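You operate a simulated robot arm through the tools that you are given. There is no shell and no other tool. Be economical: measure what you need, move in short steps, check, and stop when the job is done.

The job below is to be done with a simulated two-armed robot. You get a single attempt, and the scene is never put back.

TASK
Stack the ring box that says "2" from the number 5 bench on top of the ring box labelled "4". Take the mailing tube and put it on the shelf over the lanes. Fetch the tape roll from the shelf over the lanes and set it in the grey tote. Put the yellow test card on the number 12 bench. Any order will do. Set down upright: mailing tube.
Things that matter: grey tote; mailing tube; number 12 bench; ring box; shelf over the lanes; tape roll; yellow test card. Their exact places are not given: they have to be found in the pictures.

Only the result counts: the job must be done as asked and must still hold three seconds after the hand-in. Knocking over, shifting, dropping, spilling or breaking anything else fails it.

THE ROBOT
Two 6-joint arms with three-finger grippers on one trunk, on a base that drives. Base frame: it is fixed to the floor where the robot stands at the start and does not move with it; the origin is under the middle of the robot, x ahead of it, y to its left, z up; the surface under the hand at the start is at about z = 0.8. Lengths are in m, angles in degrees, forces in N, time in s.
The left shoulder is at the start at [0.021, 0.17, 1.51], the right one opposite. With the tool pointing down near the work surface each hand reaches from about 0.26 to 0.54 m from the robot's upright axis, wherever it stands, measured 20 degrees to its own side. Places, roughly: grey tote (45x26x15 cm) [0.6, 1.8, 0.8]; mailing tube [-1.75, 5.25, 1]; number 12 bench [5.1, 4, 0.8]; ring box [0.5, 0, 0.75]; shelf over the lanes (17x74 cm) [-1.9, 4.36, 1.4]; tape roll (9x9x3 cm) [-1.9, 4.4, 1.4]; yellow test card [7, 5, 1]. Payload 2.2 kg a hand.
Tool frame (each hand has its own): the origin (TCP) lies between the finger pads and is the grasp point; the fingertips stand 0.025 m ahead of it; z points along the fingers, y is the line along which they close. The gripper opens to 0.104 m. The gripper's body begins 0.074 m behind the TCP.
Orientation is that of the tool frame in the base frame, as a unit quaternion [x, y, z, w]. With the fingers straight down and closing along the base's y, the tool's x points along the base's -x, its y along +y and its z along -z.

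THE INTERFACE
- The arms move only by the tool play_rows. It takes "left_increments", "right_increments" or both (then of equal length, played together; a hand with none holds still); each is a list of rows, each an object of numbers (a shift or turn left out is 0, a gripper value left out holds the last): "x", "y", "z": the shift along the tool's x, y, z in m; "rx", "ry", "rz": the turn, a rotation vector about the tool's x, y, z in degrees; "fingers": the gripper command, from -1 (fully open) to 1 (shut), values between in proportion. In form: [{"x": .., "y": .., "z": .., "rx": .., "ry": .., "rz": .., "fingers": ..}, ...]. A call has 1 to 20 rows; each row is the pose to reach, as a shift and turn from the pose commanded when the call began, along the tool's axes at that moment. Rows are played at 5 a second. More than 0.05 m and 8.6 degrees between two rows, or a gripper value outside its range, and nothing of the call is played. A pose out of reach is approached as far as the arm can. The call stops where the force on the tool passes 40 N (or 10 N more than at its start, if that is more) or the arm is blocked; 0.2 s more then pass. Each finger halts on what it meets, pressing with about 28 N; the grip force reading is that of the motor and also rises with nothing between the fingers. The clock runs only during rows and for 0.2 s after the last one: add rows that repeat a pose to give the fingers time. It gives the time, the measured TCP pose, the force on the tool (base axes), the opening and the grip force at its end, in the units of the frame above (readings bear some noise), with the torque about the TCP (base axes, N m) and any sound that the robot's microphone picked up.
- Cameras (640 x 400 px; columns grow to the right, rows downward): "scene" is now at [0.15, -0.0118, 1.3831]; the picture's right is [-0.04, -1.00, -0.00], its down [-0.66, 0.03, -0.75] and it looks along [0.75, -0.03, -0.66] (base axes); focal length 285 px, centre (320, 200). "left" rides on the left gripper at [0.082, -0.003, -0.104] in its tool frame; the picture's right is [0.04, 1.00, 0.00], its down [-0.75, 0.03, -0.66] and it looks along [-0.66, 0.03, 0.75] (tool axes); focal length 256 px, centre (320, 200). "right" rides on the right gripper at [0.082, 0.003, -0.104] in its tool frame; the picture's right is [-0.04, 1.00, 0.00], its down [-0.75, -0.03, -0.66] and it looks along [-0.66, -0.03, 0.75] (tool axes); focal length 256 px, centre (320, 200).
- snapshot(camera): a new picture of that camera. No time passes.
- lift_body(by): slides the trunk up (or, below 0, down) by that many m; the arms and the scene camera ride with it, the base frame stays. It gives what a move gives, with no picture.
- roll_base(legs): drives the robot by 1 to 6 legs, each [ahead, left, turn to the left] in m, m and degrees, along the robot's own axes; the way and the turn of a leg run together, so that a leg with both is an arc; at most 1.5 m and 180 degrees a leg. The arms and the cameras ride along, it lands a little off, and it stops where it bumps. It gives what a move gives.
- pan_tilt(pan, tilt): turns the head with the scene camera to pan (to the left, within 60 degrees either way) and tilt (down, from -29 to 69), counted from straight ahead of the robot. It gives what a move gives.
- probe_pixels(camera, pixels): for up to 12 pixels [column, row] of the newest picture of that camera ("zoom" is the newest enlarged one), the place [x, y, z] in the base frame of the surface seen there, good to about 0.003 m, but the place of the scene camera against the robot may be out by one fixed shift of up to 0.025 m in any direction. No time passes.
- inspect(camera, box): a new picture of the part [left, top, right, bottom] of that camera's present view, enlarged. No time passes.
- sign_off(): hands the job in; it is judged then, once.

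Keep the steps short. Do not move on a guess: measure, check each grasp and each placing, and mend mistakes. In all there are 110 turns and 100 pictures (those below and enlarged ones count). Leave the grippers open and the arms clear of the work at the hand-in unless told otherwise, and finish with a single line.

The tools are called after "Request:" by a JSON object that holds its "api" and its "payload". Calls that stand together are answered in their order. play_rows: Moves the arms, as the interface text tells. Its arguments: {"type":"object","properties":{"left_increments":{"type":"array"},"right_increments":{"type":"array"}},"required":[]} The other tools are called the same way: lift_body (by) slides the trunk up or down; roll_base (legs) drives the base; pan_tilt (pan, tilt) turns the head that bears the scene camera; snapshot (camera) takes a picture; probe_pixels (camera, pixels) gives the place of the surface under pixels of a picture; inspect (camera, box) takes an enlarged picture of a part of a camera's view; sign_off () hands the job in.

At the start:

```text
time: 0.0
left_tcp_pos: [0.525, 0.1508, 1.1229]
left_tool_rot: [0.0, 1.0, 0.0, 0.0]
left_ft_force: [-0.2, 1.1, -0.2]
left_wrist_torque: [0.01, -0.01, 0.01]
left_finger_gap: 0.104
left_finger_force: 0.1
right_tcp_pos: [0.5426, -0.3192, 1.1495]
right_tool_rot: [0.0, 1.0, 0.0, 0.0]
right_ft_force: [0.0, 0.0, -0.2]
right_wrist_torque: [-0.01, -0.03, -0.03]
right_finger_gap: 0.104
right_finger_force: 0.1
trunk travel left (down, up): [-0.702, 0.04]
robot x, y, heading: [-0.0021, -0.0034, 0.1]
head pan, tilt: [-2.6, 41.0]
```

scene: 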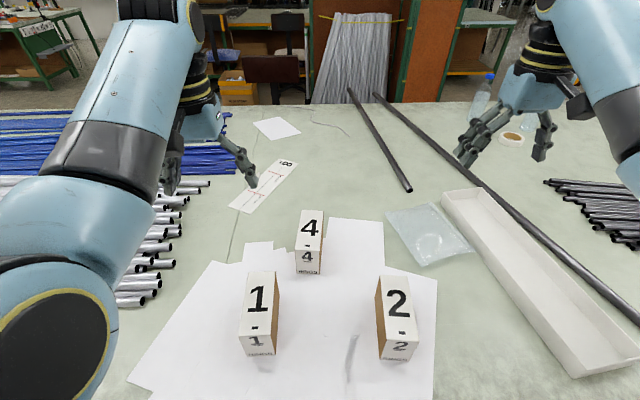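
right: 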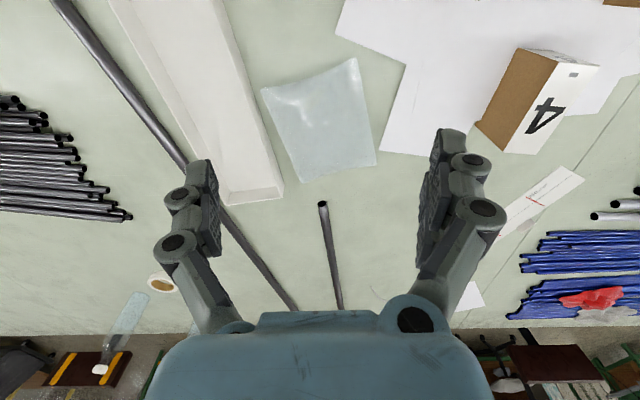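
left: 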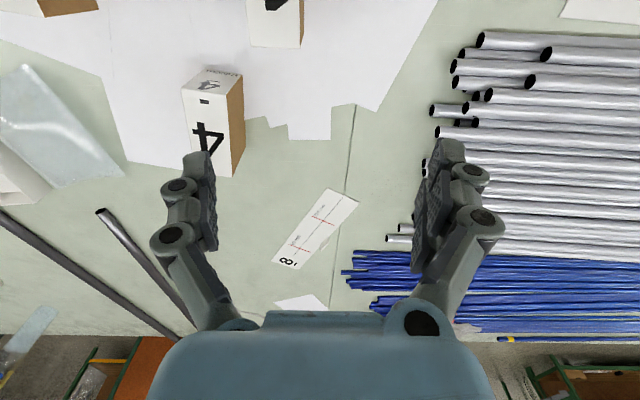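

I see boxes 1, 2 and 4 on the bench in front. First I measure box 2 (column 397, row 305) and box 4 (310, 228).

Request:
{"api": "inspect", "payload": {"camera": "scene", "box": [220, 190, 460, 380]}}

Request:
{"api": "probe_pixels", "payload": {"camera": "scene", "pixels": [[378, 279], [409, 279], [383, 340], [417, 341], [395, 358], [303, 212], [322, 212], [297, 246], [320, 247], [309, 272], [350, 290], [400, 330]]}}

Request:
{"api": "probe_pixels", "payload": {"camera": "left", "pixels": [[184, 89], [225, 95], [207, 68], [240, 75], [228, 175], [245, 130], [190, 150], [150, 120]]}}

```text
2.11 times, centred on (340, 285) of scene
```

zoom: 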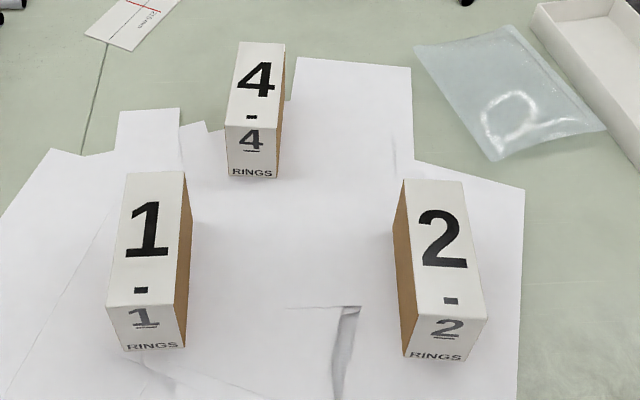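

```text
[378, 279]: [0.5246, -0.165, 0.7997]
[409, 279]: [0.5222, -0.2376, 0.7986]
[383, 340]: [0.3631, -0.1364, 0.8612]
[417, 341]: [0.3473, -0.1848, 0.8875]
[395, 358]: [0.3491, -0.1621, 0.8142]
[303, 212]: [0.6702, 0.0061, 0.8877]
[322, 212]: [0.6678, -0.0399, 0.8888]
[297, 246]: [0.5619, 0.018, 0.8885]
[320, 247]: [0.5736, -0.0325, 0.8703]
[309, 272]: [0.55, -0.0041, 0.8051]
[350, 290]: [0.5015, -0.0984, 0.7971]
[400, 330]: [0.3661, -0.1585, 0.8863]
```

```text
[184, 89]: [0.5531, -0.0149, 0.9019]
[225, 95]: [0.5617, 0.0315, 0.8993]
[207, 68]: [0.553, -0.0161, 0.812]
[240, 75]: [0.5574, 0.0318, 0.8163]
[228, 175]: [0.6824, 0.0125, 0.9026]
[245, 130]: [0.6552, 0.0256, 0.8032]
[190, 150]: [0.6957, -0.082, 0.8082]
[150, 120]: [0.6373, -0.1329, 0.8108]
```

I see box 2 is turned a little. I measure its top corners in the enlarged picture, and box 4's too.

Request:
{"api": "probe_pixels", "payload": {"camera": "zoom", "pixels": [[407, 184], [457, 186], [483, 312], [416, 299], [445, 240], [238, 46], [281, 48], [228, 120], [276, 123], [255, 85], [441, 230]]}}

Request:
{"api": "play_rows", "payload": {"right_increments": [{"x": 0.035, "y": 0.03}, {"x": 0.07, "y": 0.06}, {"x": 0.1, "y": 0.09}, {"x": 0.12, "y": 0.12}]}}

Request:
{"api": "snapshot", "payload": {"camera": "right"}}

```text
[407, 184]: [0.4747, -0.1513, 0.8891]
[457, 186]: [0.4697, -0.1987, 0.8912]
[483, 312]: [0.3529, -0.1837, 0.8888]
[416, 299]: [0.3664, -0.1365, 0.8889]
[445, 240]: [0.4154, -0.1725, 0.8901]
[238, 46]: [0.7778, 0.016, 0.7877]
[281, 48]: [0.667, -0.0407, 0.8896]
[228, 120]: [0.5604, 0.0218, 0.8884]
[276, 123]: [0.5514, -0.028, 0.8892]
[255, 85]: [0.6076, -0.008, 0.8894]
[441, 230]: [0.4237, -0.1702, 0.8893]
```

```text
time: 1.0
left_tcp_pos: [0.5227, 0.1523, 1.1242]
left_tool_rot: [0.0, 1.0, -0.001, 0.0]
left_ft_force: [0.8, 1.2, 0.7]
left_wrist_torque: [-0.03, -0.02, -0.02]
left_finger_gap: 0.1039
left_finger_force: 0.0
right_tcp_pos: [0.4446, -0.1882, 1.0908]
right_tool_rot: [-0.001, 1.0, -0.001, 0.002]
right_ft_force: [-0.4, 1.0, 0.5]
right_wrist_torque: [-0.06, -0.04, -0.01]
right_finger_gap: 0.1039
right_finger_force: 0.1
right hand out of reach, approached as far as the arm can: row 1, 2, 3, 4
trunk travel left (down, up): [-0.702, 0.04]
robot x, y, heading: [-0.004, -0.0002, 0.1]
head pan, tilt: [-2.6, 41.0]
```

```text
95 pictures are left
```

right: 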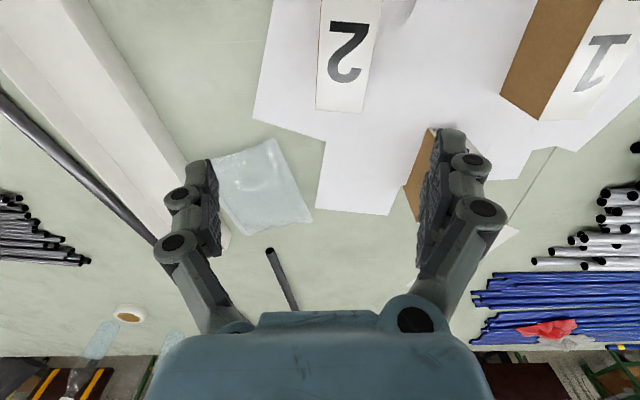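

The hand stands near box 2, with its far edge visible near (345, 108). I measure with the wrist camera.

Request:
{"api": "probe_pixels", "payload": {"camera": "right", "pixels": [[318, 107], [363, 110], [323, 20], [377, 20], [345, 60], [290, 110], [352, 8], [320, 55], [372, 55]]}}

```text
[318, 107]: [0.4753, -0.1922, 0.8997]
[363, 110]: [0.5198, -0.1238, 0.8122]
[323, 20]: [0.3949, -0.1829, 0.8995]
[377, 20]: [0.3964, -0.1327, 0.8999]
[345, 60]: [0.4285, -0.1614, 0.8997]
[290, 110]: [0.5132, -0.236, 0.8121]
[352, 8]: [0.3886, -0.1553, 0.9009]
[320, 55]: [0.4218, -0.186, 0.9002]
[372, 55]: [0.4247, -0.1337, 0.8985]
```

Box 2's top is at z = 0.900, centre about (0.419, -0.160), turned -7°. I go above it with the same turn, stopping at z about 0.95.

Request:
{"api": "play_rows", "payload": {"right_increments": [{"x": 0.005, "y": 0.005, "z": 0.035, "rz": 2}, {"x": 0.01, "y": 0.01, "z": 0.07, "rz": 4}, {"x": 0.015, "y": 0.018, "z": 0.105, "rz": 7}, {"x": 0.0256, "y": 0.028, "z": 0.13, "rz": 7}, {"x": 0.0256, "y": 0.028, "z": 0.13, "rz": 7}]}}

Request:
{"api": "snapshot", "payload": {"camera": "right"}}

```text
time: 2.2
left_tcp_pos: [0.5248, 0.1502, 1.1238]
left_tool_rot: [0.0, 1.0, 0.0, 0.0]
left_ft_force: [0.1, -0.7, 0.6]
left_wrist_torque: [-0.03, 0.02, 0.01]
left_finger_gap: 0.1042
left_finger_force: 0.0
right_tcp_pos: [0.4238, -0.1773, 0.9641]
right_tool_rot: [0.062, 0.998, -0.011, 0.004]
right_ft_force: [0.2, -0.9, 0.4]
right_wrist_torque: [-0.03, 0.02, 0.01]
right_finger_gap: 0.1043
right_finger_force: 0.1
trunk travel left (down, up): [-0.702, 0.04]
robot x, y, heading: [0.0015, 0.0014, -0.2]
head pan, tilt: [-2.6, 41.0]
```

```text
94 pictures are left
```

right: 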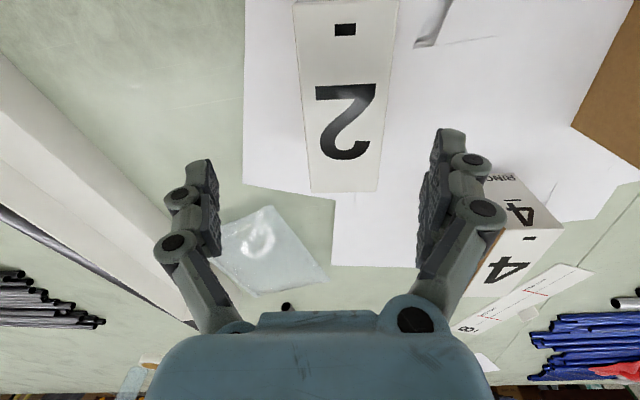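

The box is a little right of the mid-line between the fingers. I probe its edges again.

Request:
{"api": "probe_pixels", "payload": {"camera": "right", "pixels": [[314, 188], [376, 188], [298, 40], [390, 40], [306, 120], [383, 120], [296, 6], [395, 6]]}}

```text
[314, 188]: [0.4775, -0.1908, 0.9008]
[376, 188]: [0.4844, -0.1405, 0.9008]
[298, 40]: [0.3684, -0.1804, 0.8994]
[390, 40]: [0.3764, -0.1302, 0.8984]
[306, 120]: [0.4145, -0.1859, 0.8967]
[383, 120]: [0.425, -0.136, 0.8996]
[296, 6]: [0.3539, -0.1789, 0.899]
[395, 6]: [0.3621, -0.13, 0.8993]
```

Box centre is (0.418, -0.160). I shift 8 mm and 16 mm along the tool, go down to z about 0.868, and close.

Request:
{"api": "play_rows", "payload": {"right_increments": [{"x": 0.008, "y": 0.016}, {"x": 0.008, "y": 0.016}, {"x": 0.008, "y": 0.016, "z": 0.035}, {"x": 0.008, "y": 0.016, "z": 0.07}, {"x": 0.008, "y": 0.016, "z": 0.094}, {"x": 0.008, "y": 0.016, "z": 0.094}]}}

Request:
{"api": "snapshot", "payload": {"camera": "right"}}

```text
time: 3.6
left_tcp_pos: [0.5223, 0.151, 1.1244]
left_tool_rot: [0.0, 1.0, 0.0, 0.0]
left_ft_force: [-0.4, 0.2, -0.2]
left_wrist_torque: [0.0, -0.01, 0.0]
left_finger_gap: 0.1042
left_finger_force: 0.0
right_tcp_pos: [0.4072, -0.1585, 0.8625]
right_tool_rot: [0.063, 0.998, -0.008, -0.003]
right_ft_force: [-0.2, 0.3, 0.4]
right_wrist_torque: [0.0, 0.0, -0.03]
right_finger_gap: 0.1041
right_finger_force: 0.1
trunk travel left (down, up): [-0.702, 0.04]
robot x, y, heading: [-0.0013, -0.0025, 0.0]
head pan, tilt: [-2.6, 41.0]
```

```text
93 pictures are left
```

right: 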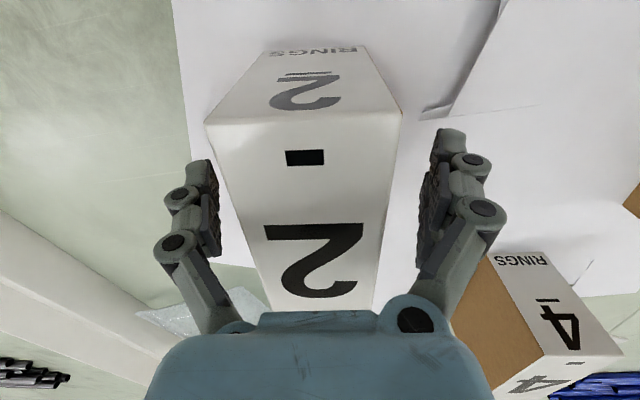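

Near top edge is now seen at row ~118. I check where the grasp point sits along the box.

Request:
{"api": "probe_pixels", "payload": {"camera": "right", "pixels": [[210, 127], [396, 120], [268, 300], [370, 300], [300, 200]]}}

```text
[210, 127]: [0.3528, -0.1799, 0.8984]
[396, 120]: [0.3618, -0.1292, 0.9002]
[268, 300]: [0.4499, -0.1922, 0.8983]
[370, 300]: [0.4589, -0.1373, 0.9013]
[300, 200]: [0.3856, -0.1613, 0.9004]
```

The grasp point is about 1 cm short of the middle along the box. I shift by 1 cm, then close and lift.

Request:
{"api": "play_rows", "payload": {"right_increments": [{"x": -0.01}, {"x": -0.01, "fingers": 1}, {"x": -0.01, "fingers": 1}, {"x": -0.01, "fingers": 1}, {"x": -0.01, "fingers": 1}, {"x": -0.01, "fingers": 1}]}}

Request:
{"api": "play_rows", "payload": {"right_increments": [{"z": -0.04}, {"z": -0.08}, {"z": -0.12}, {"z": -0.15}, {"z": -0.15}]}}

Request:
{"api": "snapshot", "payload": {"camera": "right"}}

Request:
{"api": "snapshot", "payload": {"camera": "scene"}}

```text
time: 5.0
left_tcp_pos: [0.5242, 0.1501, 1.1238]
left_tool_rot: [0.0, 1.0, 0.001, -0.001]
left_ft_force: [0.2, -0.2, -0.2]
left_wrist_torque: [-0.01, 0.0, -0.01]
left_finger_gap: 0.1039
left_finger_force: 0.1
right_tcp_pos: [0.422, -0.1551, 0.8649]
right_tool_rot: [0.063, 0.998, -0.006, -0.002]
right_ft_force: [0.1, 0.3, -0.3]
right_wrist_torque: [-0.02, 0.03, 0.01]
right_finger_gap: 0.0548
right_finger_force: 28.3
trunk travel left (down, up): [-0.702, 0.04]
robot x, y, heading: [0.0036, 0.0001, 0.2]
head pan, tilt: [-2.6, 41.0]
```

```text
time: 6.4
left_tcp_pos: [0.5248, 0.1505, 1.1246]
left_tool_rot: [0.0, 1.0, 0.0, 0.0]
left_ft_force: [-1.0, -0.1, -0.1]
left_wrist_torque: [0.0, -0.02, -0.02]
left_finger_gap: 0.1039
left_finger_force: 0.1
right_tcp_pos: [0.4261, -0.2002, 1.0121]
right_tool_rot: [0.069, 0.997, -0.046, 0.006]
right_ft_force: [0.0, 0.1, -2.1]
right_wrist_torque: [0.01, 0.0, 0.0]
right_finger_gap: 0.0547
right_finger_force: 28.1
trunk travel left (down, up): [-0.702, 0.04]
robot x, y, heading: [-0.0011, -0.0013, 0.1]
head pan, tilt: [-2.6, 41.0]
stopped in row 5 (right hand): the arm was blocked; the commanded pose is now the measured one
```

```text
92 pictures are left
```

right: 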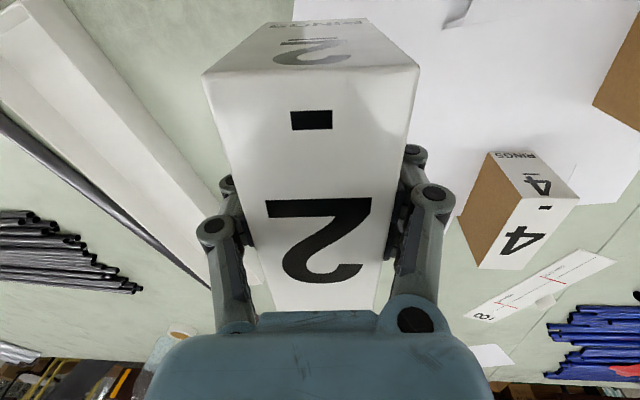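

```text
91 pictures are left
```

scene: 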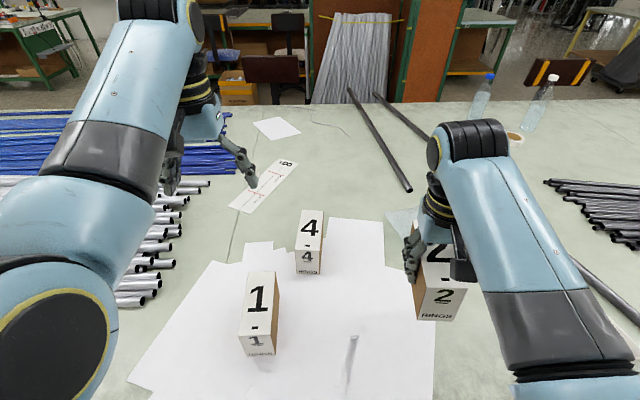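

Box 2 is held (gap 0.055, weight about 2 N), lifted clear; the arm folded to a limit and the tool tilted 5°. I straighten it while moving out forward, and move the left hand aside.

Request:
{"api": "play_rows", "payload": {"right_increments": [{"x": -0.03, "y": 0.01, "z": -0.01, "rx": -1.3}, {"x": -0.06, "y": 0.04, "z": -0.03, "rx": -2.6}, {"x": -0.085, "y": 0.07, "z": -0.05, "rx": -4}, {"x": -0.1106, "y": 0.1095, "z": -0.078, "rx": -5.3}, {"x": -0.1106, "y": 0.1095, "z": -0.078, "rx": -5.3}], "left_increments": [{"y": 0.03}, {"y": 0.06}, {"y": 0.1}, {"y": 0.12}, {"y": 0.12}]}}

```text
refused: row 4 steps farther than a row can; nothing moved
```

Request:
{"api": "play_rows", "payload": {"right_increments": [{"x": -0.03, "y": 0.01, "z": -0.01, "rx": -1.3}, {"x": -0.055, "y": 0.035, "z": -0.03, "rx": -2.6}, {"x": -0.08, "y": 0.06, "z": -0.045, "rx": -4}, {"x": -0.1, "y": 0.085, "z": -0.06, "rx": -5.3}, {"x": -0.1106, "y": 0.1095, "z": -0.078, "rx": -5.3}, {"x": -0.1106, "y": 0.1095, "z": -0.078, "rx": -5.3}], "left_increments": [{"y": 0.03}, {"y": 0.06}, {"y": 0.09}, {"y": 0.11}, {"y": 0.12}, {"y": 0.12}]}}

```text
time: 7.8
left_tcp_pos: [0.5241, 0.2703, 1.1234]
left_tool_rot: [0.001, 1.0, 0.0, 0.0]
left_ft_force: [0.1, -1.1, 0.6]
left_wrist_torque: [0.01, -0.01, -0.02]
left_finger_gap: 0.104
left_finger_force: 0.1
right_tcp_pos: [0.5525, -0.1149, 1.0808]
right_tool_rot: [0.077, 0.997, -0.01, 0.009]
right_ft_force: [0.5, -0.2, -2.8]
right_wrist_torque: [0.03, -0.01, 0.01]
right_finger_gap: 0.0545
right_finger_force: 27.8
trunk travel left (down, up): [-0.702, 0.04]
robot x, y, heading: [-0.0014, -0.0023, 0.3]
head pan, tilt: [-2.6, 41.0]
```

Good. I lower the trunk 0.08 m for reach, then look at box 4 with the left camera.

Request:
{"api": "lift_body", "payload": {"by": -0.07}}

Request:
{"api": "snapshot", "payload": {"camera": "left"}}

Request:
{"api": "snapshot", "payload": {"camera": "right"}}

```text
time: 8.9
left_tcp_pos: [0.5252, 0.27, 1.0533]
left_tool_rot: [0.0, 1.0, 0.0, 0.0]
left_ft_force: [0.2, -0.8, -0.5]
left_wrist_torque: [-0.01, 0.01, -0.02]
left_finger_gap: 0.1038
left_finger_force: 0.0
right_tcp_pos: [0.5534, -0.1139, 1.0121]
right_tool_rot: [0.076, 0.997, -0.009, 0.01]
right_ft_force: [-0.7, 0.7, -2.4]
right_wrist_torque: [0.04, 0.01, 0.01]
right_finger_gap: 0.0547
right_finger_force: 27.8
trunk travel left (down, up): [-0.632, 0.11]
robot x, y, heading: [-0.0002, -0.0014, 0.0]
head pan, tilt: [-2.6, 41.0]
```

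```text
90 pictures are left
```

left: 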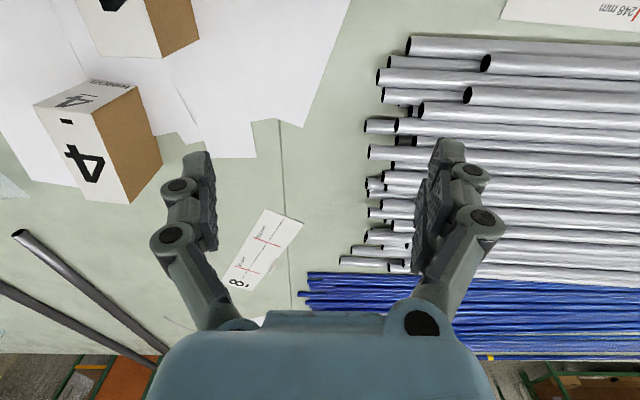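

```text
89 pictures are left
```

right: 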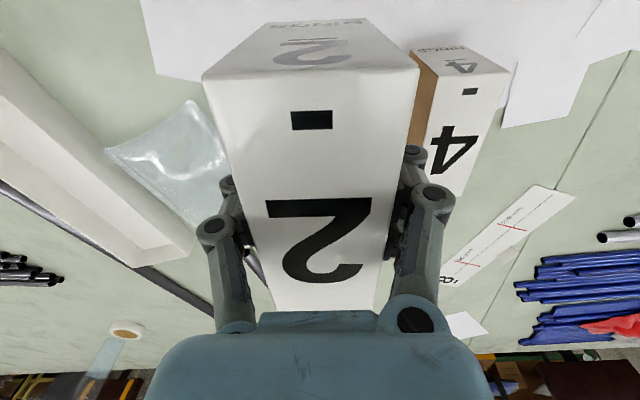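

Box 4's top corners appear in the left picture near (36,105), (93,114), (127,200), (80,192). I measure them, and box 2's in the right picture.

Request:
{"api": "probe_pixels", "payload": {"camera": "left", "pixels": [[38, 107], [91, 116], [124, 198], [82, 190], [105, 155], [62, 152], [70, 150]]}}

Request:
{"api": "probe_pixels", "payload": {"camera": "right", "pixels": [[432, 68], [504, 74], [462, 190], [480, 140], [207, 78], [414, 70], [300, 300], [320, 190], [310, 60], [330, 25]]}}

```text
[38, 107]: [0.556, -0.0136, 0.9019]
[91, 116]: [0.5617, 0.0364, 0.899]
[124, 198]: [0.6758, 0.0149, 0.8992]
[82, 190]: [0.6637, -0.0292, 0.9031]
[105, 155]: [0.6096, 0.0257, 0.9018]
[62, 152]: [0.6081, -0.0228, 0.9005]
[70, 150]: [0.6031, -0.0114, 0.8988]
```

```text
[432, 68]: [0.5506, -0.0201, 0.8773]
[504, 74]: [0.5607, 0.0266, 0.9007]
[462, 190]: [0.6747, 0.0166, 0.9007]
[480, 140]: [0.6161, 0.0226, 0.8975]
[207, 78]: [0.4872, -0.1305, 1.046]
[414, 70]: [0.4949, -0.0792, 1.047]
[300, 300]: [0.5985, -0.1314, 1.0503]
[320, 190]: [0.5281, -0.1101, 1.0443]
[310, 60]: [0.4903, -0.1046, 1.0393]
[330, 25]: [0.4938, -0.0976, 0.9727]
```

Box 4: centre (0.620, 0.000), turned -9°, top 0.900; held box matches in heading. I move across above it and level the tool by about 1°.

Request:
{"api": "play_rows", "payload": {"right_increments": [{"x": -0.012, "y": 0.03, "ry": 0.6, "rx": -0.2}, {"x": -0.025, "y": 0.06, "ry": 1.3, "rx": -0.4}, {"x": -0.037, "y": 0.09, "ry": 1.3, "rx": -0.4}, {"x": -0.049, "y": 0.1228, "ry": 1.3, "rx": -0.4}, {"x": -0.049, "y": 0.1228, "ry": 1.3, "rx": -0.4}]}}

Request:
{"api": "snapshot", "payload": {"camera": "left"}}

Request:
{"api": "snapshot", "payload": {"camera": "right"}}

```text
time: 10.1
left_tcp_pos: [0.5244, 0.2706, 1.0545]
left_tool_rot: [0.0, 1.0, 0.001, 0.0]
left_ft_force: [0.1, 0.5, -0.5]
left_wrist_torque: [-0.01, -0.02, 0.03]
left_finger_gap: 0.1042
left_finger_force: 0.1
right_tcp_pos: [0.6011, -0.0008, 1.0165]
right_tool_rot: [0.07, 0.998, 0.006, -0.003]
right_ft_force: [0.2, 0.3, -1.6]
right_wrist_torque: [0.01, -0.03, -0.01]
right_finger_gap: 0.0549
right_finger_force: 27.9
right hand out of reach, approached as far as the arm can: row 4, 5
trunk travel left (down, up): [-0.632, 0.11]
robot x, y, heading: [0.0023, 0.0015, -0.3]
head pan, tilt: [-2.6, 41.0]
```

```text
88 pictures are left
```

left: 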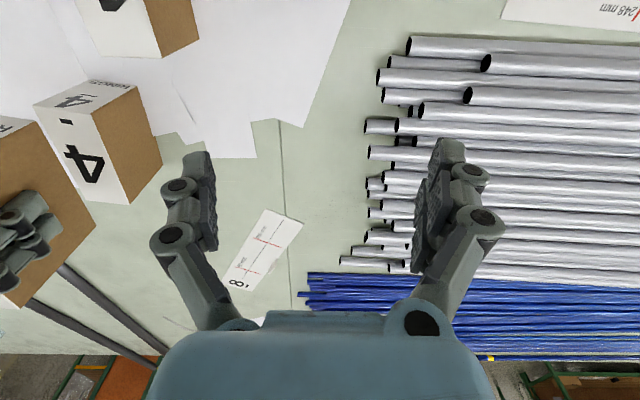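

```text
87 pictures are left
```

right: 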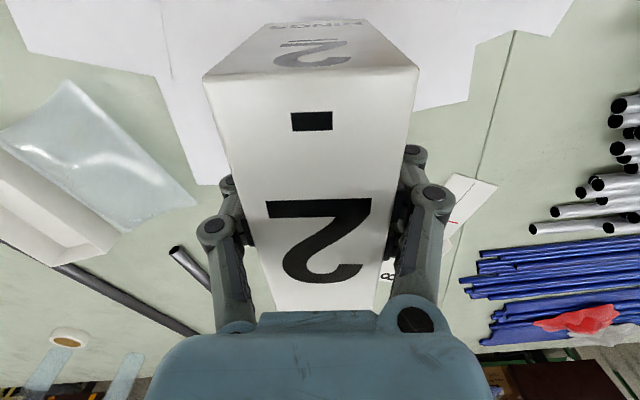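

Reach ended 2 cm short. I draw back and raise the hand, lower the trunk by the same amount, then go forward again.

Request:
{"api": "play_rows", "payload": {"right_increments": [{"x": 0.02, "z": -0.03}, {"x": 0.04, "z": -0.06}, {"x": 0.05, "z": -0.1}, {"x": 0.05, "z": -0.12}, {"x": 0.05, "z": -0.12}], "left_increments": [{"z": -0.03}, {"z": -0.06}, {"z": -0.1}, {"z": -0.12}, {"z": -0.12}]}}

Request:
{"api": "lift_body", "payload": {"by": -0.12}}

```text
time: 11.5
left_tcp_pos: [0.5855, 0.2761, 1.1156]
left_tool_rot: [0.0, 1.0, 0.0, 0.001]
left_ft_force: [-0.5, 0.3, 0.7]
left_wrist_torque: [0.01, -0.03, -0.02]
left_finger_gap: 0.104
left_finger_force: 0.1
left hand out of reach, approached as far as the arm can: row 1, 2, 3, 4, 5
right_tcp_pos: [0.5896, -0.0738, 1.1162]
right_tool_rot: [0.098, 0.995, -0.019, -0.005]
right_ft_force: [-0.5, 0.0, -1.6]
right_wrist_torque: [0.04, 0.02, 0.03]
right_finger_gap: 0.0547
right_finger_force: 28.2
right hand out of reach, approached as far as the arm can: row 1, 2, 3, 4, 5
trunk travel left (down, up): [-0.632, 0.11]
robot x, y, heading: [-0.0025, -0.0004, 0.3]
head pan, tilt: [-2.6, 41.0]
stopped in row 5 (right hand): the arm was blocked; the commanded pose is now the measured one
```

```text
time: 13.0
left_tcp_pos: [0.5868, 0.2752, 0.9912]
left_tool_rot: [0.0, 1.0, 0.001, -0.003]
left_ft_force: [-0.7, 0.4, -0.5]
left_wrist_torque: [0.04, -0.01, -0.01]
left_finger_gap: 0.1038
left_finger_force: 0.0
right_tcp_pos: [0.5918, -0.0766, 0.9975]
right_tool_rot: [0.101, 0.995, -0.021, -0.004]
right_ft_force: [-0.5, 0.6, -1.7]
right_wrist_torque: [0.01, -0.01, 0.02]
right_finger_gap: 0.0545
right_finger_force: 27.8
trunk travel left (down, up): [-0.512, 0.23]
robot x, y, heading: [0.0018, -0.0022, -0.2]
head pan, tilt: [-2.6, 41.0]
```

Now shoulder is lower. I move to above box 4 again, correcting tilt and heading.

Request:
{"api": "play_rows", "payload": {"right_increments": [{"x": -0.004, "y": 0.03, "rx": -0.8, "rz": -1}, {"x": -0.008, "y": 0.055, "rx": -1.7, "ry": -0.4, "rz": -2.6}, {"x": -0.012, "y": 0.081, "z": -0.0035, "rx": -1.7, "ry": -0.4, "rz": -2.6}, {"x": -0.012, "y": 0.081, "z": -0.0035, "rx": -1.7, "ry": -0.4, "rz": -2.6}]}}

Request:
{"api": "snapshot", "payload": {"camera": "right"}}

Request:
{"api": "snapshot", "payload": {"camera": "left"}}

```text
time: 14.0
left_tcp_pos: [0.5859, 0.2757, 0.9898]
left_tool_rot: [-0.001, 1.0, -0.001, -0.003]
left_ft_force: [-0.8, 0.1, 0.5]
left_wrist_torque: [0.06, -0.04, -0.01]
left_finger_gap: 0.1039
left_finger_force: 0.1
right_tcp_pos: [0.6226, -0.0097, 0.9939]
right_tool_rot: [0.085, 0.996, -0.009, 0.0]
right_ft_force: [0.7, 0.2, -1.8]
right_wrist_torque: [0.01, 0.0, 0.03]
right_finger_gap: 0.0545
right_finger_force: 28.3
trunk travel left (down, up): [-0.512, 0.23]
robot x, y, heading: [0.0051, -0.0005, -0.1]
head pan, tilt: [-2.6, 41.0]
```

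```text
86 pictures are left
```

right: 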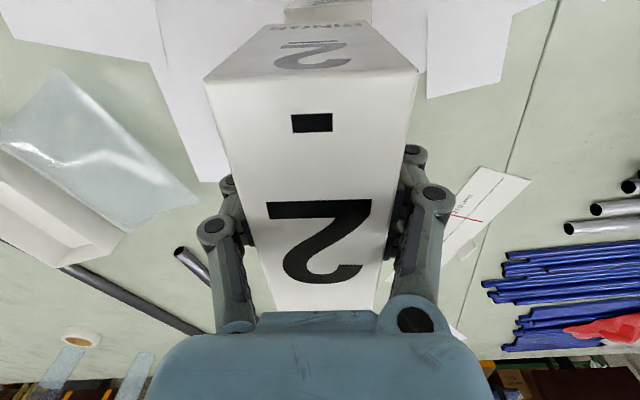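

```text
85 pictures are left
```

left: 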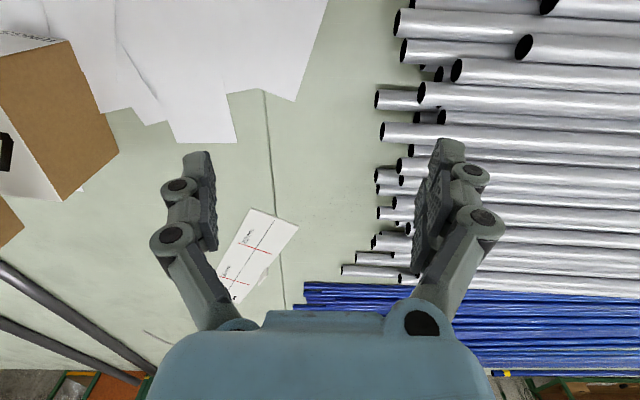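

The near edge of box 4 shows just above box 2 at rows 5–22. I measure both boxes.

Request:
{"api": "probe_pixels", "payload": {"camera": "right", "pixels": [[207, 78], [414, 70], [310, 62], [290, 14], [330, 10], [366, 10], [375, 10], [283, 10], [320, 190], [300, 300]]}}

Request:
{"api": "probe_pixels", "payload": {"camera": "left", "pixels": [[70, 42], [117, 150], [62, 198], [40, 120], [5, 200], [18, 225], [64, 48]]}}

Request:
{"api": "snapshot", "payload": {"camera": "scene"}}

```text
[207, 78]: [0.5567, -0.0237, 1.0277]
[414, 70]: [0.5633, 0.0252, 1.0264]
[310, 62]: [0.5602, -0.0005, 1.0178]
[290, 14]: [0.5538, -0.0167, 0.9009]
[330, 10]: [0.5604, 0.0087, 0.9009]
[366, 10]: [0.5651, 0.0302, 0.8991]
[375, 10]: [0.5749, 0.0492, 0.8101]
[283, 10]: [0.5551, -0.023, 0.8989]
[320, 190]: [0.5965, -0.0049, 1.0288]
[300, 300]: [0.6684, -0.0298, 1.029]
```

```text
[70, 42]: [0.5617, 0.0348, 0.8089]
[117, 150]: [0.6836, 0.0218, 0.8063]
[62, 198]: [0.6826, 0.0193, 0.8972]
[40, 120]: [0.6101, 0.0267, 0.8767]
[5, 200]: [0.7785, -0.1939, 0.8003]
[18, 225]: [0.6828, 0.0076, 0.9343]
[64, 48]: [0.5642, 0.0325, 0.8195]
```

```text
84 pictures are left
```

scene: 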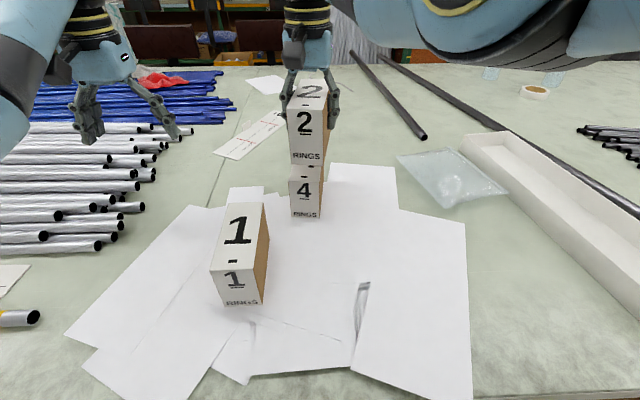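

Box 2 needs about 10 mm to +y; x matches. Drop is about 39 mm. I shift, then descend until contact.

Request:
{"api": "play_rows", "payload": {"right_increments": [{"y": 0.01}, {"y": 0.01, "x": 0.001}, {"y": 0.01, "x": 0.001, "z": 0.02}, {"y": 0.01, "x": 0.001, "z": 0.034}, {"y": 0.01, "x": 0.001, "z": 0.034}]}}

Request:
{"api": "snapshot", "payload": {"camera": "left"}}

Request:
{"api": "inspect", "payload": {"camera": "scene", "box": [240, 60, 380, 240]}}

```text
time: 15.2
left_tcp_pos: [0.5858, 0.2757, 0.9921]
left_tool_rot: [0.0, 1.0, -0.001, -0.002]
left_ft_force: [0.5, 0.5, -0.6]
left_wrist_torque: [0.04, 0.02, 0.01]
left_finger_gap: 0.1039
left_finger_force: 0.0
right_tcp_pos: [0.6199, 0.0085, 0.9642]
right_tool_rot: [0.079, 0.997, -0.004, 0.0]
right_ft_force: [-1.8, -1.1, 3.0]
right_wrist_torque: [-0.09, 0.51, 0.14]
right_finger_gap: 0.0548
right_finger_force: 27.7
right hand out of reach, approached as far as the arm can: row 1, 2
trunk travel left (down, up): [-0.512, 0.23]
robot x, y, heading: [-0.0006, -0.0017, 0.2]
head pan, tilt: [-2.6, 41.0]
```

```text
83 pictures are left
```

left: 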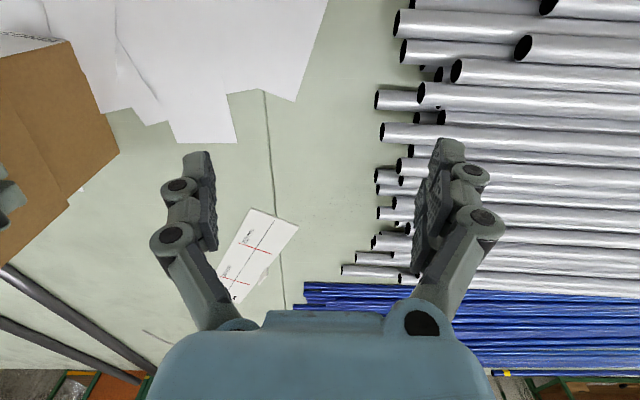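

```text
2.22 times, centred on (310, 150) of scene
```

zoom: 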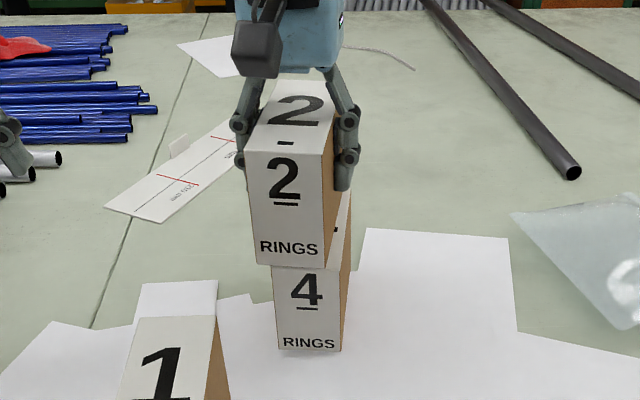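

Contact is starting, but box 2 looks shifted left (+y). I measure edges.

Request:
{"api": "probe_pixels", "payload": {"camera": "zoom", "pixels": [[258, 258], [318, 262], [276, 275], [338, 275], [288, 220], [305, 300]]}}

Request:
{"api": "probe_pixels", "payload": {"camera": "left", "pixels": [[66, 200], [64, 193], [35, 240], [20, 100], [60, 100], [110, 150]]}}

```text
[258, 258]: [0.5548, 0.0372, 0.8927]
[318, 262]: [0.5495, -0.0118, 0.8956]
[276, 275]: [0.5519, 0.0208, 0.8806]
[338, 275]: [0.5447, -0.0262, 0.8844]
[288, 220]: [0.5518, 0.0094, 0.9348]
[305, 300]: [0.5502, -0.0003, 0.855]
```

```text
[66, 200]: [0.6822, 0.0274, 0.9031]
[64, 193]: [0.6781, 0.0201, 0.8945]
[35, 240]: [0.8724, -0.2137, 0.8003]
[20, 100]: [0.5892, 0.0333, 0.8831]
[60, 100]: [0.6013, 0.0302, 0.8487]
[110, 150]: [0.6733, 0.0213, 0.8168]
```

Box 2 is off by +16 mm at the near end and +7 mm at the far end. I lift 1 cm, shift -11 mm in y and turn back 3°.

Request:
{"api": "play_rows", "payload": {"right_increments": [{"z": -0.015}, {"z": -0.015, "y": -0.011, "rz": -3}, {"z": -0.015, "y": -0.011, "rz": -3}, {"z": -0.015, "y": -0.011, "rz": -3}]}}

Request:
{"api": "inspect", "payload": {"camera": "scene", "box": [240, 60, 380, 240]}}

Request:
{"api": "snapshot", "payload": {"camera": "left"}}

```text
time: 16.2
left_tcp_pos: [0.5873, 0.2756, 0.9905]
left_tool_rot: [0.0, 1.0, 0.0, -0.003]
left_ft_force: [0.0, 0.3, 0.6]
left_wrist_torque: [0.03, 0.0, 0.01]
left_finger_gap: 0.1036
left_finger_force: 0.1
right_tcp_pos: [0.6221, -0.011, 0.9803]
right_tool_rot: [0.059, 0.998, -0.009, 0.003]
right_ft_force: [0.0, 0.1, -1.6]
right_wrist_torque: [-0.02, -0.02, 0.03]
right_finger_gap: 0.0547
right_finger_force: 28.1
trunk travel left (down, up): [-0.512, 0.23]
robot x, y, heading: [0.0024, -0.0035, 0.1]
head pan, tilt: [-2.6, 41.0]
```

```text
2.22 times, centred on (310, 150) of scene
```

zoom: 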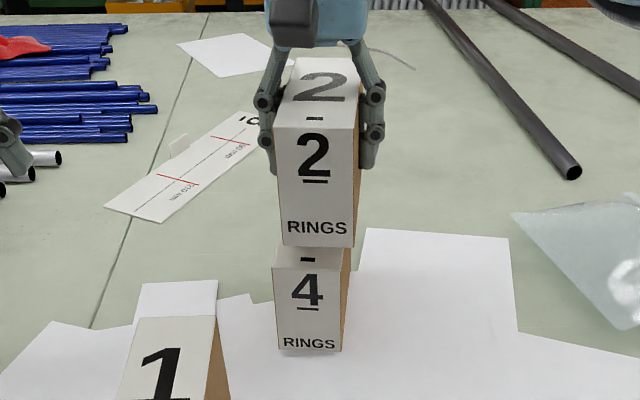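

```text
80 pictures are left
```

left: 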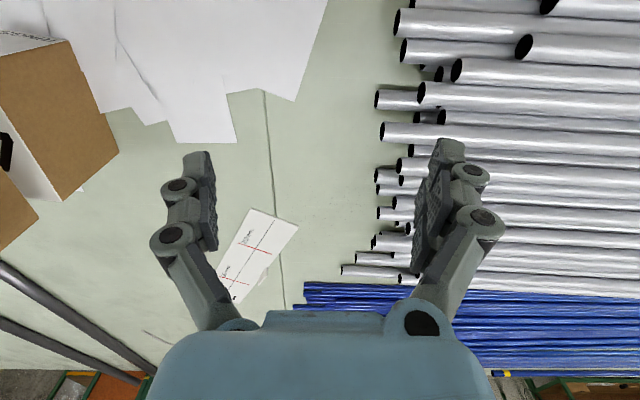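

Now it went a bit farther. I measure again.

Request:
{"api": "probe_pixels", "payload": {"camera": "zoom", "pixels": [[283, 235], [348, 240], [279, 265], [336, 265], [345, 262]]}}

Request:
{"api": "probe_pixels", "payload": {"camera": "left", "pixels": [[33, 213], [62, 196], [10, 235], [5, 185], [35, 190]]}}

```text
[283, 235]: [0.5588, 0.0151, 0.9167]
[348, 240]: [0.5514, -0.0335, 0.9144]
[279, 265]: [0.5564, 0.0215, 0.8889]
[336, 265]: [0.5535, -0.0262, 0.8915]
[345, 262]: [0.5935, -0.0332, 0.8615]
```

```text
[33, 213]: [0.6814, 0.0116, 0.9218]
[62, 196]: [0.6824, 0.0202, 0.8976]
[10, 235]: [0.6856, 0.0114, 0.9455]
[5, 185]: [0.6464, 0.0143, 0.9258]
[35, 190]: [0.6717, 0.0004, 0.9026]
```

Aligned in heading, now 7.5 mm too far right. I shift +7 mm and check before descending.

Request:
{"api": "play_rows", "payload": {"right_increments": [{"y": 0.007}, {"y": 0.007}, {"y": 0.007}]}}

Request:
{"api": "inspect", "payload": {"camera": "scene", "box": [240, 60, 380, 240]}}

```text
time: 17.0
left_tcp_pos: [0.5868, 0.2757, 0.9902]
left_tool_rot: [0.001, 1.0, 0.0, -0.003]
left_ft_force: [0.0, -0.1, -0.1]
left_wrist_torque: [-0.02, 0.0, 0.0]
left_finger_gap: 0.1041
left_finger_force: 0.0
right_tcp_pos: [0.6221, -0.0051, 0.9759]
right_tool_rot: [0.06, 0.998, -0.009, 0.0]
right_ft_force: [-0.6, 0.2, -2.3]
right_wrist_torque: [-0.04, 0.01, -0.01]
right_finger_gap: 0.0547
right_finger_force: 28.1
trunk travel left (down, up): [-0.512, 0.23]
robot x, y, heading: [-0.003, 0.0015, -0.0]
head pan, tilt: [-2.6, 41.0]
```

```text
2.22 times, centred on (310, 150) of scene
```

zoom: 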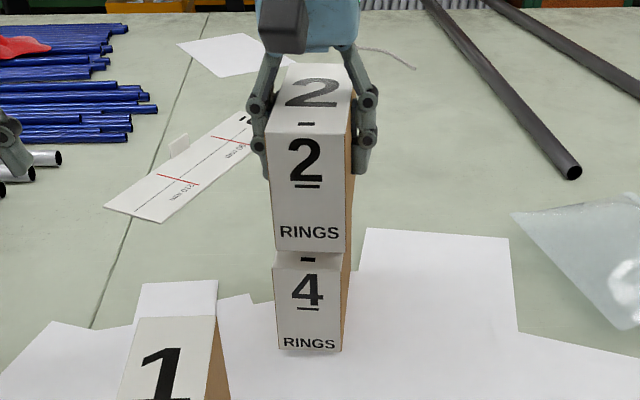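

Well aligned now (both span about 272–345). I descend slowly to contact.

Request:
{"api": "play_rows", "payload": {"right_increments": [{"z": 0.01}, {"z": 0.014}, {"z": 0.018}, {"z": 0.021}, {"z": 0.021}]}}

Request:
{"api": "inspect", "payload": {"camera": "scene", "box": [240, 60, 380, 240]}}

```text
time: 18.2
left_tcp_pos: [0.5843, 0.275, 0.9922]
left_tool_rot: [0.002, 1.0, 0.0, -0.001]
left_ft_force: [0.2, -0.1, -0.4]
left_wrist_torque: [-0.01, -0.01, 0.01]
left_finger_gap: 0.104
left_finger_force: 0.0
right_tcp_pos: [0.6203, 0.0016, 0.9629]
right_tool_rot: [0.055, 0.998, -0.006, 0.005]
right_ft_force: [1.2, -11.1, 30.5]
right_wrist_torque: [-0.92, 0.09, -0.21]
right_finger_gap: 0.0548
right_finger_force: 28.0
trunk travel left (down, up): [-0.512, 0.23]
robot x, y, heading: [0.0022, 0.0027, 0.3]
head pan, tilt: [-2.6, 41.0]
```

```text
2.22 times, centred on (310, 150) of scene
```

zoom: 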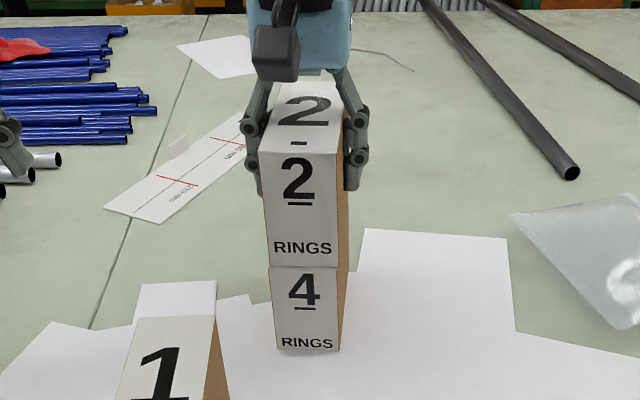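

Seated, pressing with 30 N. I ease up 4 mm, then open slowly.

Request:
{"api": "play_rows", "payload": {"right_increments": [{"z": -0.004}, {"z": -0.005}]}}

Request:
{"api": "play_rows", "payload": {"right_increments": [{"fingers": 0.3}, {"fingers": 0}, {"fingers": -0.4}, {"fingers": -1}, {"fingers": -1}, {"fingers": -1}]}}

Request:
{"api": "inspect", "payload": {"camera": "scene", "box": [240, 60, 380, 240]}}

```text
time: 18.8
left_tcp_pos: [0.585, 0.2779, 0.9902]
left_tool_rot: [0.0, 1.0, 0.0, -0.003]
left_ft_force: [-0.2, -0.5, 0.3]
left_wrist_torque: [0.01, 0.02, 0.03]
left_finger_gap: 0.1042
left_finger_force: 0.0
right_tcp_pos: [0.6221, 0.0012, 0.9644]
right_tool_rot: [0.055, 0.998, -0.007, 0.003]
right_ft_force: [-0.2, 0.3, -2.3]
right_wrist_torque: [0.03, 0.03, 0.01]
right_finger_gap: 0.0544
right_finger_force: 28.2
trunk travel left (down, up): [-0.512, 0.23]
robot x, y, heading: [0.0011, 0.002, -0.0]
head pan, tilt: [-2.6, 41.0]
```

```text
time: 20.2
left_tcp_pos: [0.5858, 0.2764, 0.9909]
left_tool_rot: [0.0, 1.0, 0.001, -0.002]
left_ft_force: [-0.4, 0.0, 1.2]
left_wrist_torque: [-0.01, 0.01, 0.03]
left_finger_gap: 0.1041
left_finger_force: 0.1
right_tcp_pos: [0.6192, 0.0007, 0.9624]
right_tool_rot: [0.056, 0.998, -0.007, 0.0]
right_ft_force: [0.1, -0.2, 0.1]
right_wrist_torque: [-0.01, -0.04, -0.02]
right_finger_gap: 0.1039
right_finger_force: 0.0
trunk travel left (down, up): [-0.512, 0.23]
robot x, y, heading: [-0.0023, 0.0016, 0.1]
head pan, tilt: [-2.6, 41.0]
```

```text
2.22 times, centred on (310, 150) of scene
```

zoom: 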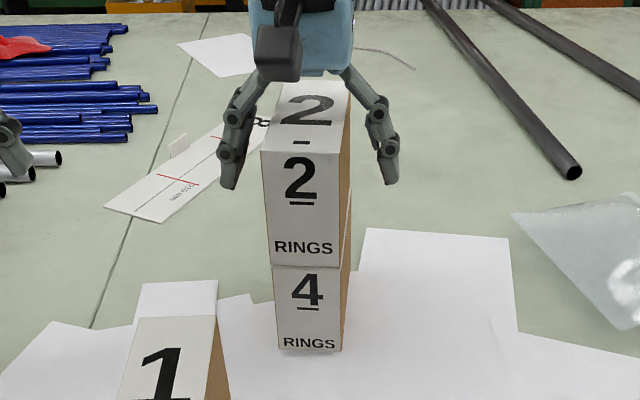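

Box 2 stands on box 4. I raise the trunk straight up to clear it.

Request:
{"api": "lift_body", "payload": {"by": 0.22}}

Request:
{"api": "pan_tilt", "payload": {"pan": 55, "tilt": 25}}

Request:
{"api": "snapshot", "payload": {"camera": "scene"}}

Request:
{"api": "pan_tilt", "payload": {"pan": 0, "tilt": 69}}

Request:
{"api": "snapshot", "payload": {"camera": "scene"}}

```text
time: 22.5
left_tcp_pos: [0.5858, 0.2773, 1.2106]
left_tool_rot: [0.0, 1.0, -0.001, -0.003]
left_ft_force: [-0.4, 0.6, -0.5]
left_wrist_torque: [0.0, -0.01, -0.01]
left_finger_gap: 0.1039
left_finger_force: 0.0
right_tcp_pos: [0.6157, 0.0068, 1.1803]
right_tool_rot: [0.053, 0.999, -0.005, -0.002]
right_ft_force: [0.1, 0.5, -0.5]
right_wrist_torque: [0.02, 0.02, 0.01]
right_finger_gap: 0.104
right_finger_force: 0.0
trunk travel left (down, up): [-0.732, 0.01]
robot x, y, heading: [-0.0041, -0.0002, -0.0]
head pan, tilt: [-2.6, 41.0]
```

```text
time: 23.8
left_tcp_pos: [0.5851, 0.2766, 1.2101]
left_tool_rot: [0.0, 1.0, 0.001, -0.003]
left_ft_force: [0.2, -0.2, 0.7]
left_wrist_torque: [0.02, -0.02, -0.01]
left_finger_gap: 0.1038
left_finger_force: 0.1
right_tcp_pos: [0.6168, 0.0076, 1.183]
right_tool_rot: [0.052, 0.999, -0.005, 0.001]
right_ft_force: [0.5, 0.0, -0.1]
right_wrist_torque: [0.0, -0.01, 0.0]
right_finger_gap: 0.1042
right_finger_force: 0.1
trunk travel left (down, up): [-0.732, 0.01]
robot x, y, heading: [-0.0024, -0.0011, 0.1]
head pan, tilt: [55.0, 25.0]
```

```text
76 pictures are left
```

scene: 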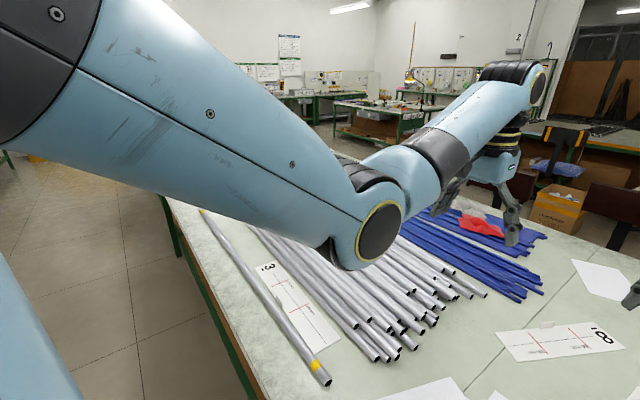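

```text
time: 25.0
left_tcp_pos: [0.5858, 0.2772, 1.2108]
left_tool_rot: [0.001, 1.0, 0.001, -0.002]
left_ft_force: [-0.7, 0.1, -0.9]
left_wrist_torque: [0.01, -0.03, -0.02]
left_finger_gap: 0.1037
left_finger_force: 0.0
right_tcp_pos: [0.6171, 0.0069, 1.1821]
right_tool_rot: [0.052, 0.999, -0.005, 0.0]
right_ft_force: [0.3, -0.2, 0.0]
right_wrist_torque: [0.01, 0.0, -0.02]
right_finger_gap: 0.1042
right_finger_force: 0.1
trunk travel left (down, up): [-0.732, 0.01]
robot x, y, heading: [0.0011, -0.0016, 0.2]
head pan, tilt: [0.0, 68.8]
```

```text
75 pictures are left
```

scene: 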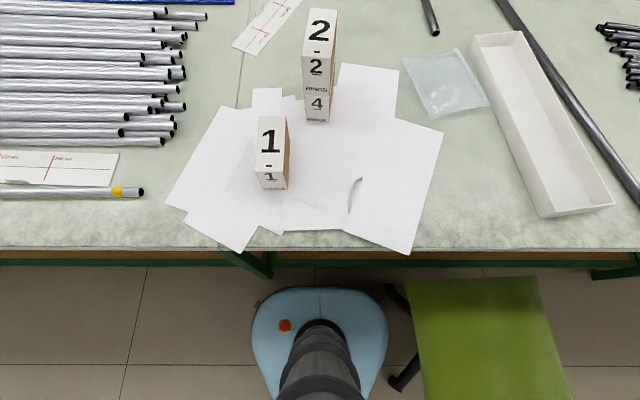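

Stack looks good. I move the right hand back to its own side, back off 0.5 m, and look around.

Request:
{"api": "play_rows", "payload": {"right_increments": [{"y": -0.05}, {"y": -0.1}, {"y": -0.15}, {"y": -0.2}, {"y": -0.25}, {"y": -0.28}]}}

Request:
{"api": "roll_base", "payload": {"legs": [[-0.5, 0, 0], [0, 0, 90]]}}

Request:
{"api": "pan_tilt", "payload": {"pan": 0, "tilt": 20}}

Request:
{"api": "snapshot", "payload": {"camera": "scene"}}

```text
time: 26.4
left_tcp_pos: [0.5864, 0.2764, 1.2109]
left_tool_rot: [0.0, 1.0, 0.0, -0.002]
left_ft_force: [0.1, -1.2, 0.3]
left_wrist_torque: [0.0, -0.01, 0.02]
left_finger_gap: 0.1041
left_finger_force: 0.1
right_tcp_pos: [0.5879, -0.2666, 1.1847]
right_tool_rot: [0.048, 0.999, -0.002, 0.001]
right_ft_force: [-0.4, -0.3, 0.2]
right_wrist_torque: [0.01, 0.02, -0.02]
right_finger_gap: 0.1039
right_finger_force: 0.1
trunk travel left (down, up): [-0.732, 0.01]
robot x, y, heading: [-0.0002, -0.0013, -0.2]
head pan, tilt: [0.0, 68.8]
```

```text
time: 33.2
left_tcp_pos: [-0.7833, 0.5848, 1.2108]
left_tool_rot: [0.708, -0.706, 0.002, 0.002]
left_ft_force: [0.0, -0.5, 0.4]
left_wrist_torque: [-0.02, 0.0, 0.03]
left_finger_gap: 0.104
left_finger_force: 0.0
right_tcp_pos: [-0.2411, 0.5881, 1.1852]
right_tool_rot: [-0.673, 0.74, -0.002, 0.003]
right_ft_force: [0.6, 0.4, 0.2]
right_wrist_torque: [0.0, -0.04, 0.0]
right_finger_gap: 0.1039
right_finger_force: 0.0
trunk travel left (down, up): [-0.732, 0.01]
robot x, y, heading: [-0.5057, -0.0014, 90.1]
head pan, tilt: [0.0, 68.8]
```

```text
time: 34.4
left_tcp_pos: [-0.7826, 0.5857, 1.211]
left_tool_rot: [0.708, -0.706, 0.002, 0.002]
left_ft_force: [0.5, 0.2, 0.3]
left_wrist_torque: [0.0, 0.0, -0.02]
left_finger_gap: 0.1041
left_finger_force: 0.1
right_tcp_pos: [-0.241, 0.587, 1.185]
right_tool_rot: [-0.673, 0.74, -0.001, 0.002]
right_ft_force: [0.3, 0.7, -0.1]
right_wrist_torque: [0.0, -0.01, -0.02]
right_finger_gap: 0.1041
right_finger_force: 0.1
trunk travel left (down, up): [-0.732, 0.01]
robot x, y, heading: [-0.5031, -0.0014, 90.1]
head pan, tilt: [0.0, 20.0]
```

```text
74 pictures are left
```

scene: 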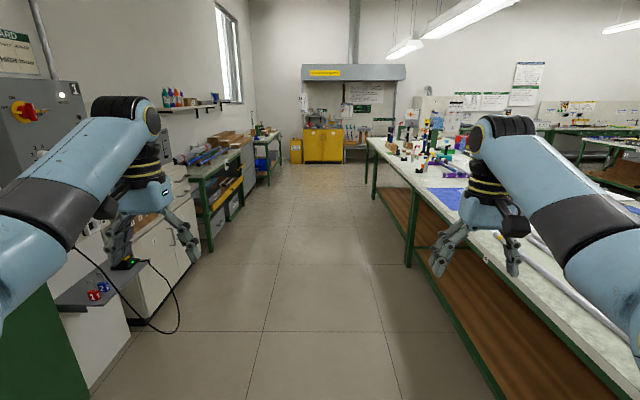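

A corridor lies ahead, with a wall shelf on the left near (185,100). I look closer and measure.

Request:
{"api": "inspect", "payload": {"camera": "scene", "box": [120, 70, 440, 230]}}

Request:
{"api": "probe_pixels", "payload": {"camera": "scene", "pixels": [[180, 108], [215, 103], [215, 150], [255, 135], [205, 170], [265, 160], [325, 140], [395, 170], [440, 180], [290, 210], [190, 220], [370, 140]]}}

```text
2.00 times, centred on (280, 150) of scene
```

zoom: 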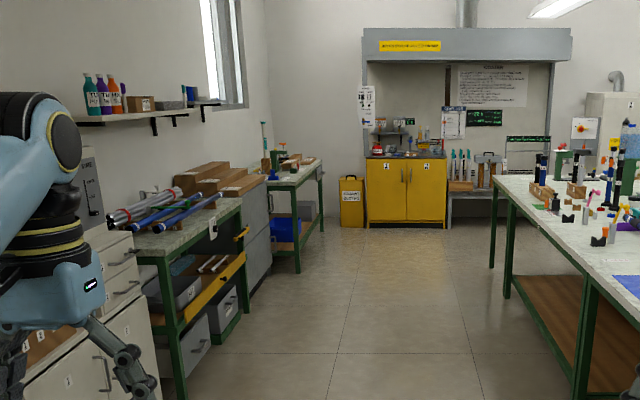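

```text
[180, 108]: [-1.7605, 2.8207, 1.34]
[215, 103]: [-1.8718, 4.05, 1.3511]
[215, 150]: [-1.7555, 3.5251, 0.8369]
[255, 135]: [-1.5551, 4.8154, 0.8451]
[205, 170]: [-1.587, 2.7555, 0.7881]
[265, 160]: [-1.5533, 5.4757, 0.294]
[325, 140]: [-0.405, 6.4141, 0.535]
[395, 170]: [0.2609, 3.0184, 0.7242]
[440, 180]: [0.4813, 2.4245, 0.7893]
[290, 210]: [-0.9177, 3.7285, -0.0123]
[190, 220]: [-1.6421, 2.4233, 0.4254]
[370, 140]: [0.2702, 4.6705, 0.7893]
```

The lane shelf should be the second one at y ≈ 4.4. I drive ahead along the corridor to y ≈ 3.3, looking left on arrival.

Request:
{"api": "roll_base", "payload": {"legs": [[1.5, 0.1, 0], [1.5, 0.0, 0], [0.4, 0, 0]]}}

Request:
{"api": "pan_tilt", "payload": {"pan": 45, "tilt": 10}}

Request:
{"api": "snapshot", "payload": {"camera": "scene"}}

```text
refused: leg 1 is longer than a leg can be; nothing moved
```

```text
time: 35.5
left_tcp_pos: [-0.7835, 0.5859, 1.2114]
left_tool_rot: [0.708, -0.706, 0.001, 0.001]
left_ft_force: [0.4, -0.2, 0.0]
left_wrist_torque: [-0.02, 0.02, -0.02]
left_finger_gap: 0.1041
left_finger_force: 0.0
right_tcp_pos: [-0.2421, 0.5884, 1.1842]
right_tool_rot: [-0.673, 0.739, -0.002, 0.003]
right_ft_force: [0.2, -0.6, -0.4]
right_wrist_torque: [-0.01, -0.02, 0.01]
right_finger_gap: 0.1039
right_finger_force: 0.0
trunk travel left (down, up): [-0.732, 0.01]
robot x, y, heading: [-0.5071, 0.0001, 90.2]
head pan, tilt: [45.0, 10.0]
```

```text
72 pictures are left
```

scene: 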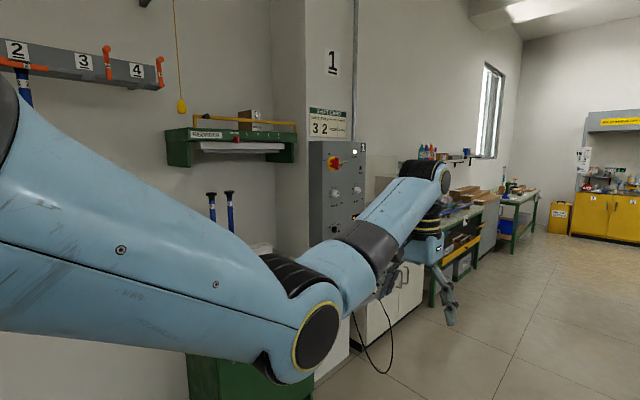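

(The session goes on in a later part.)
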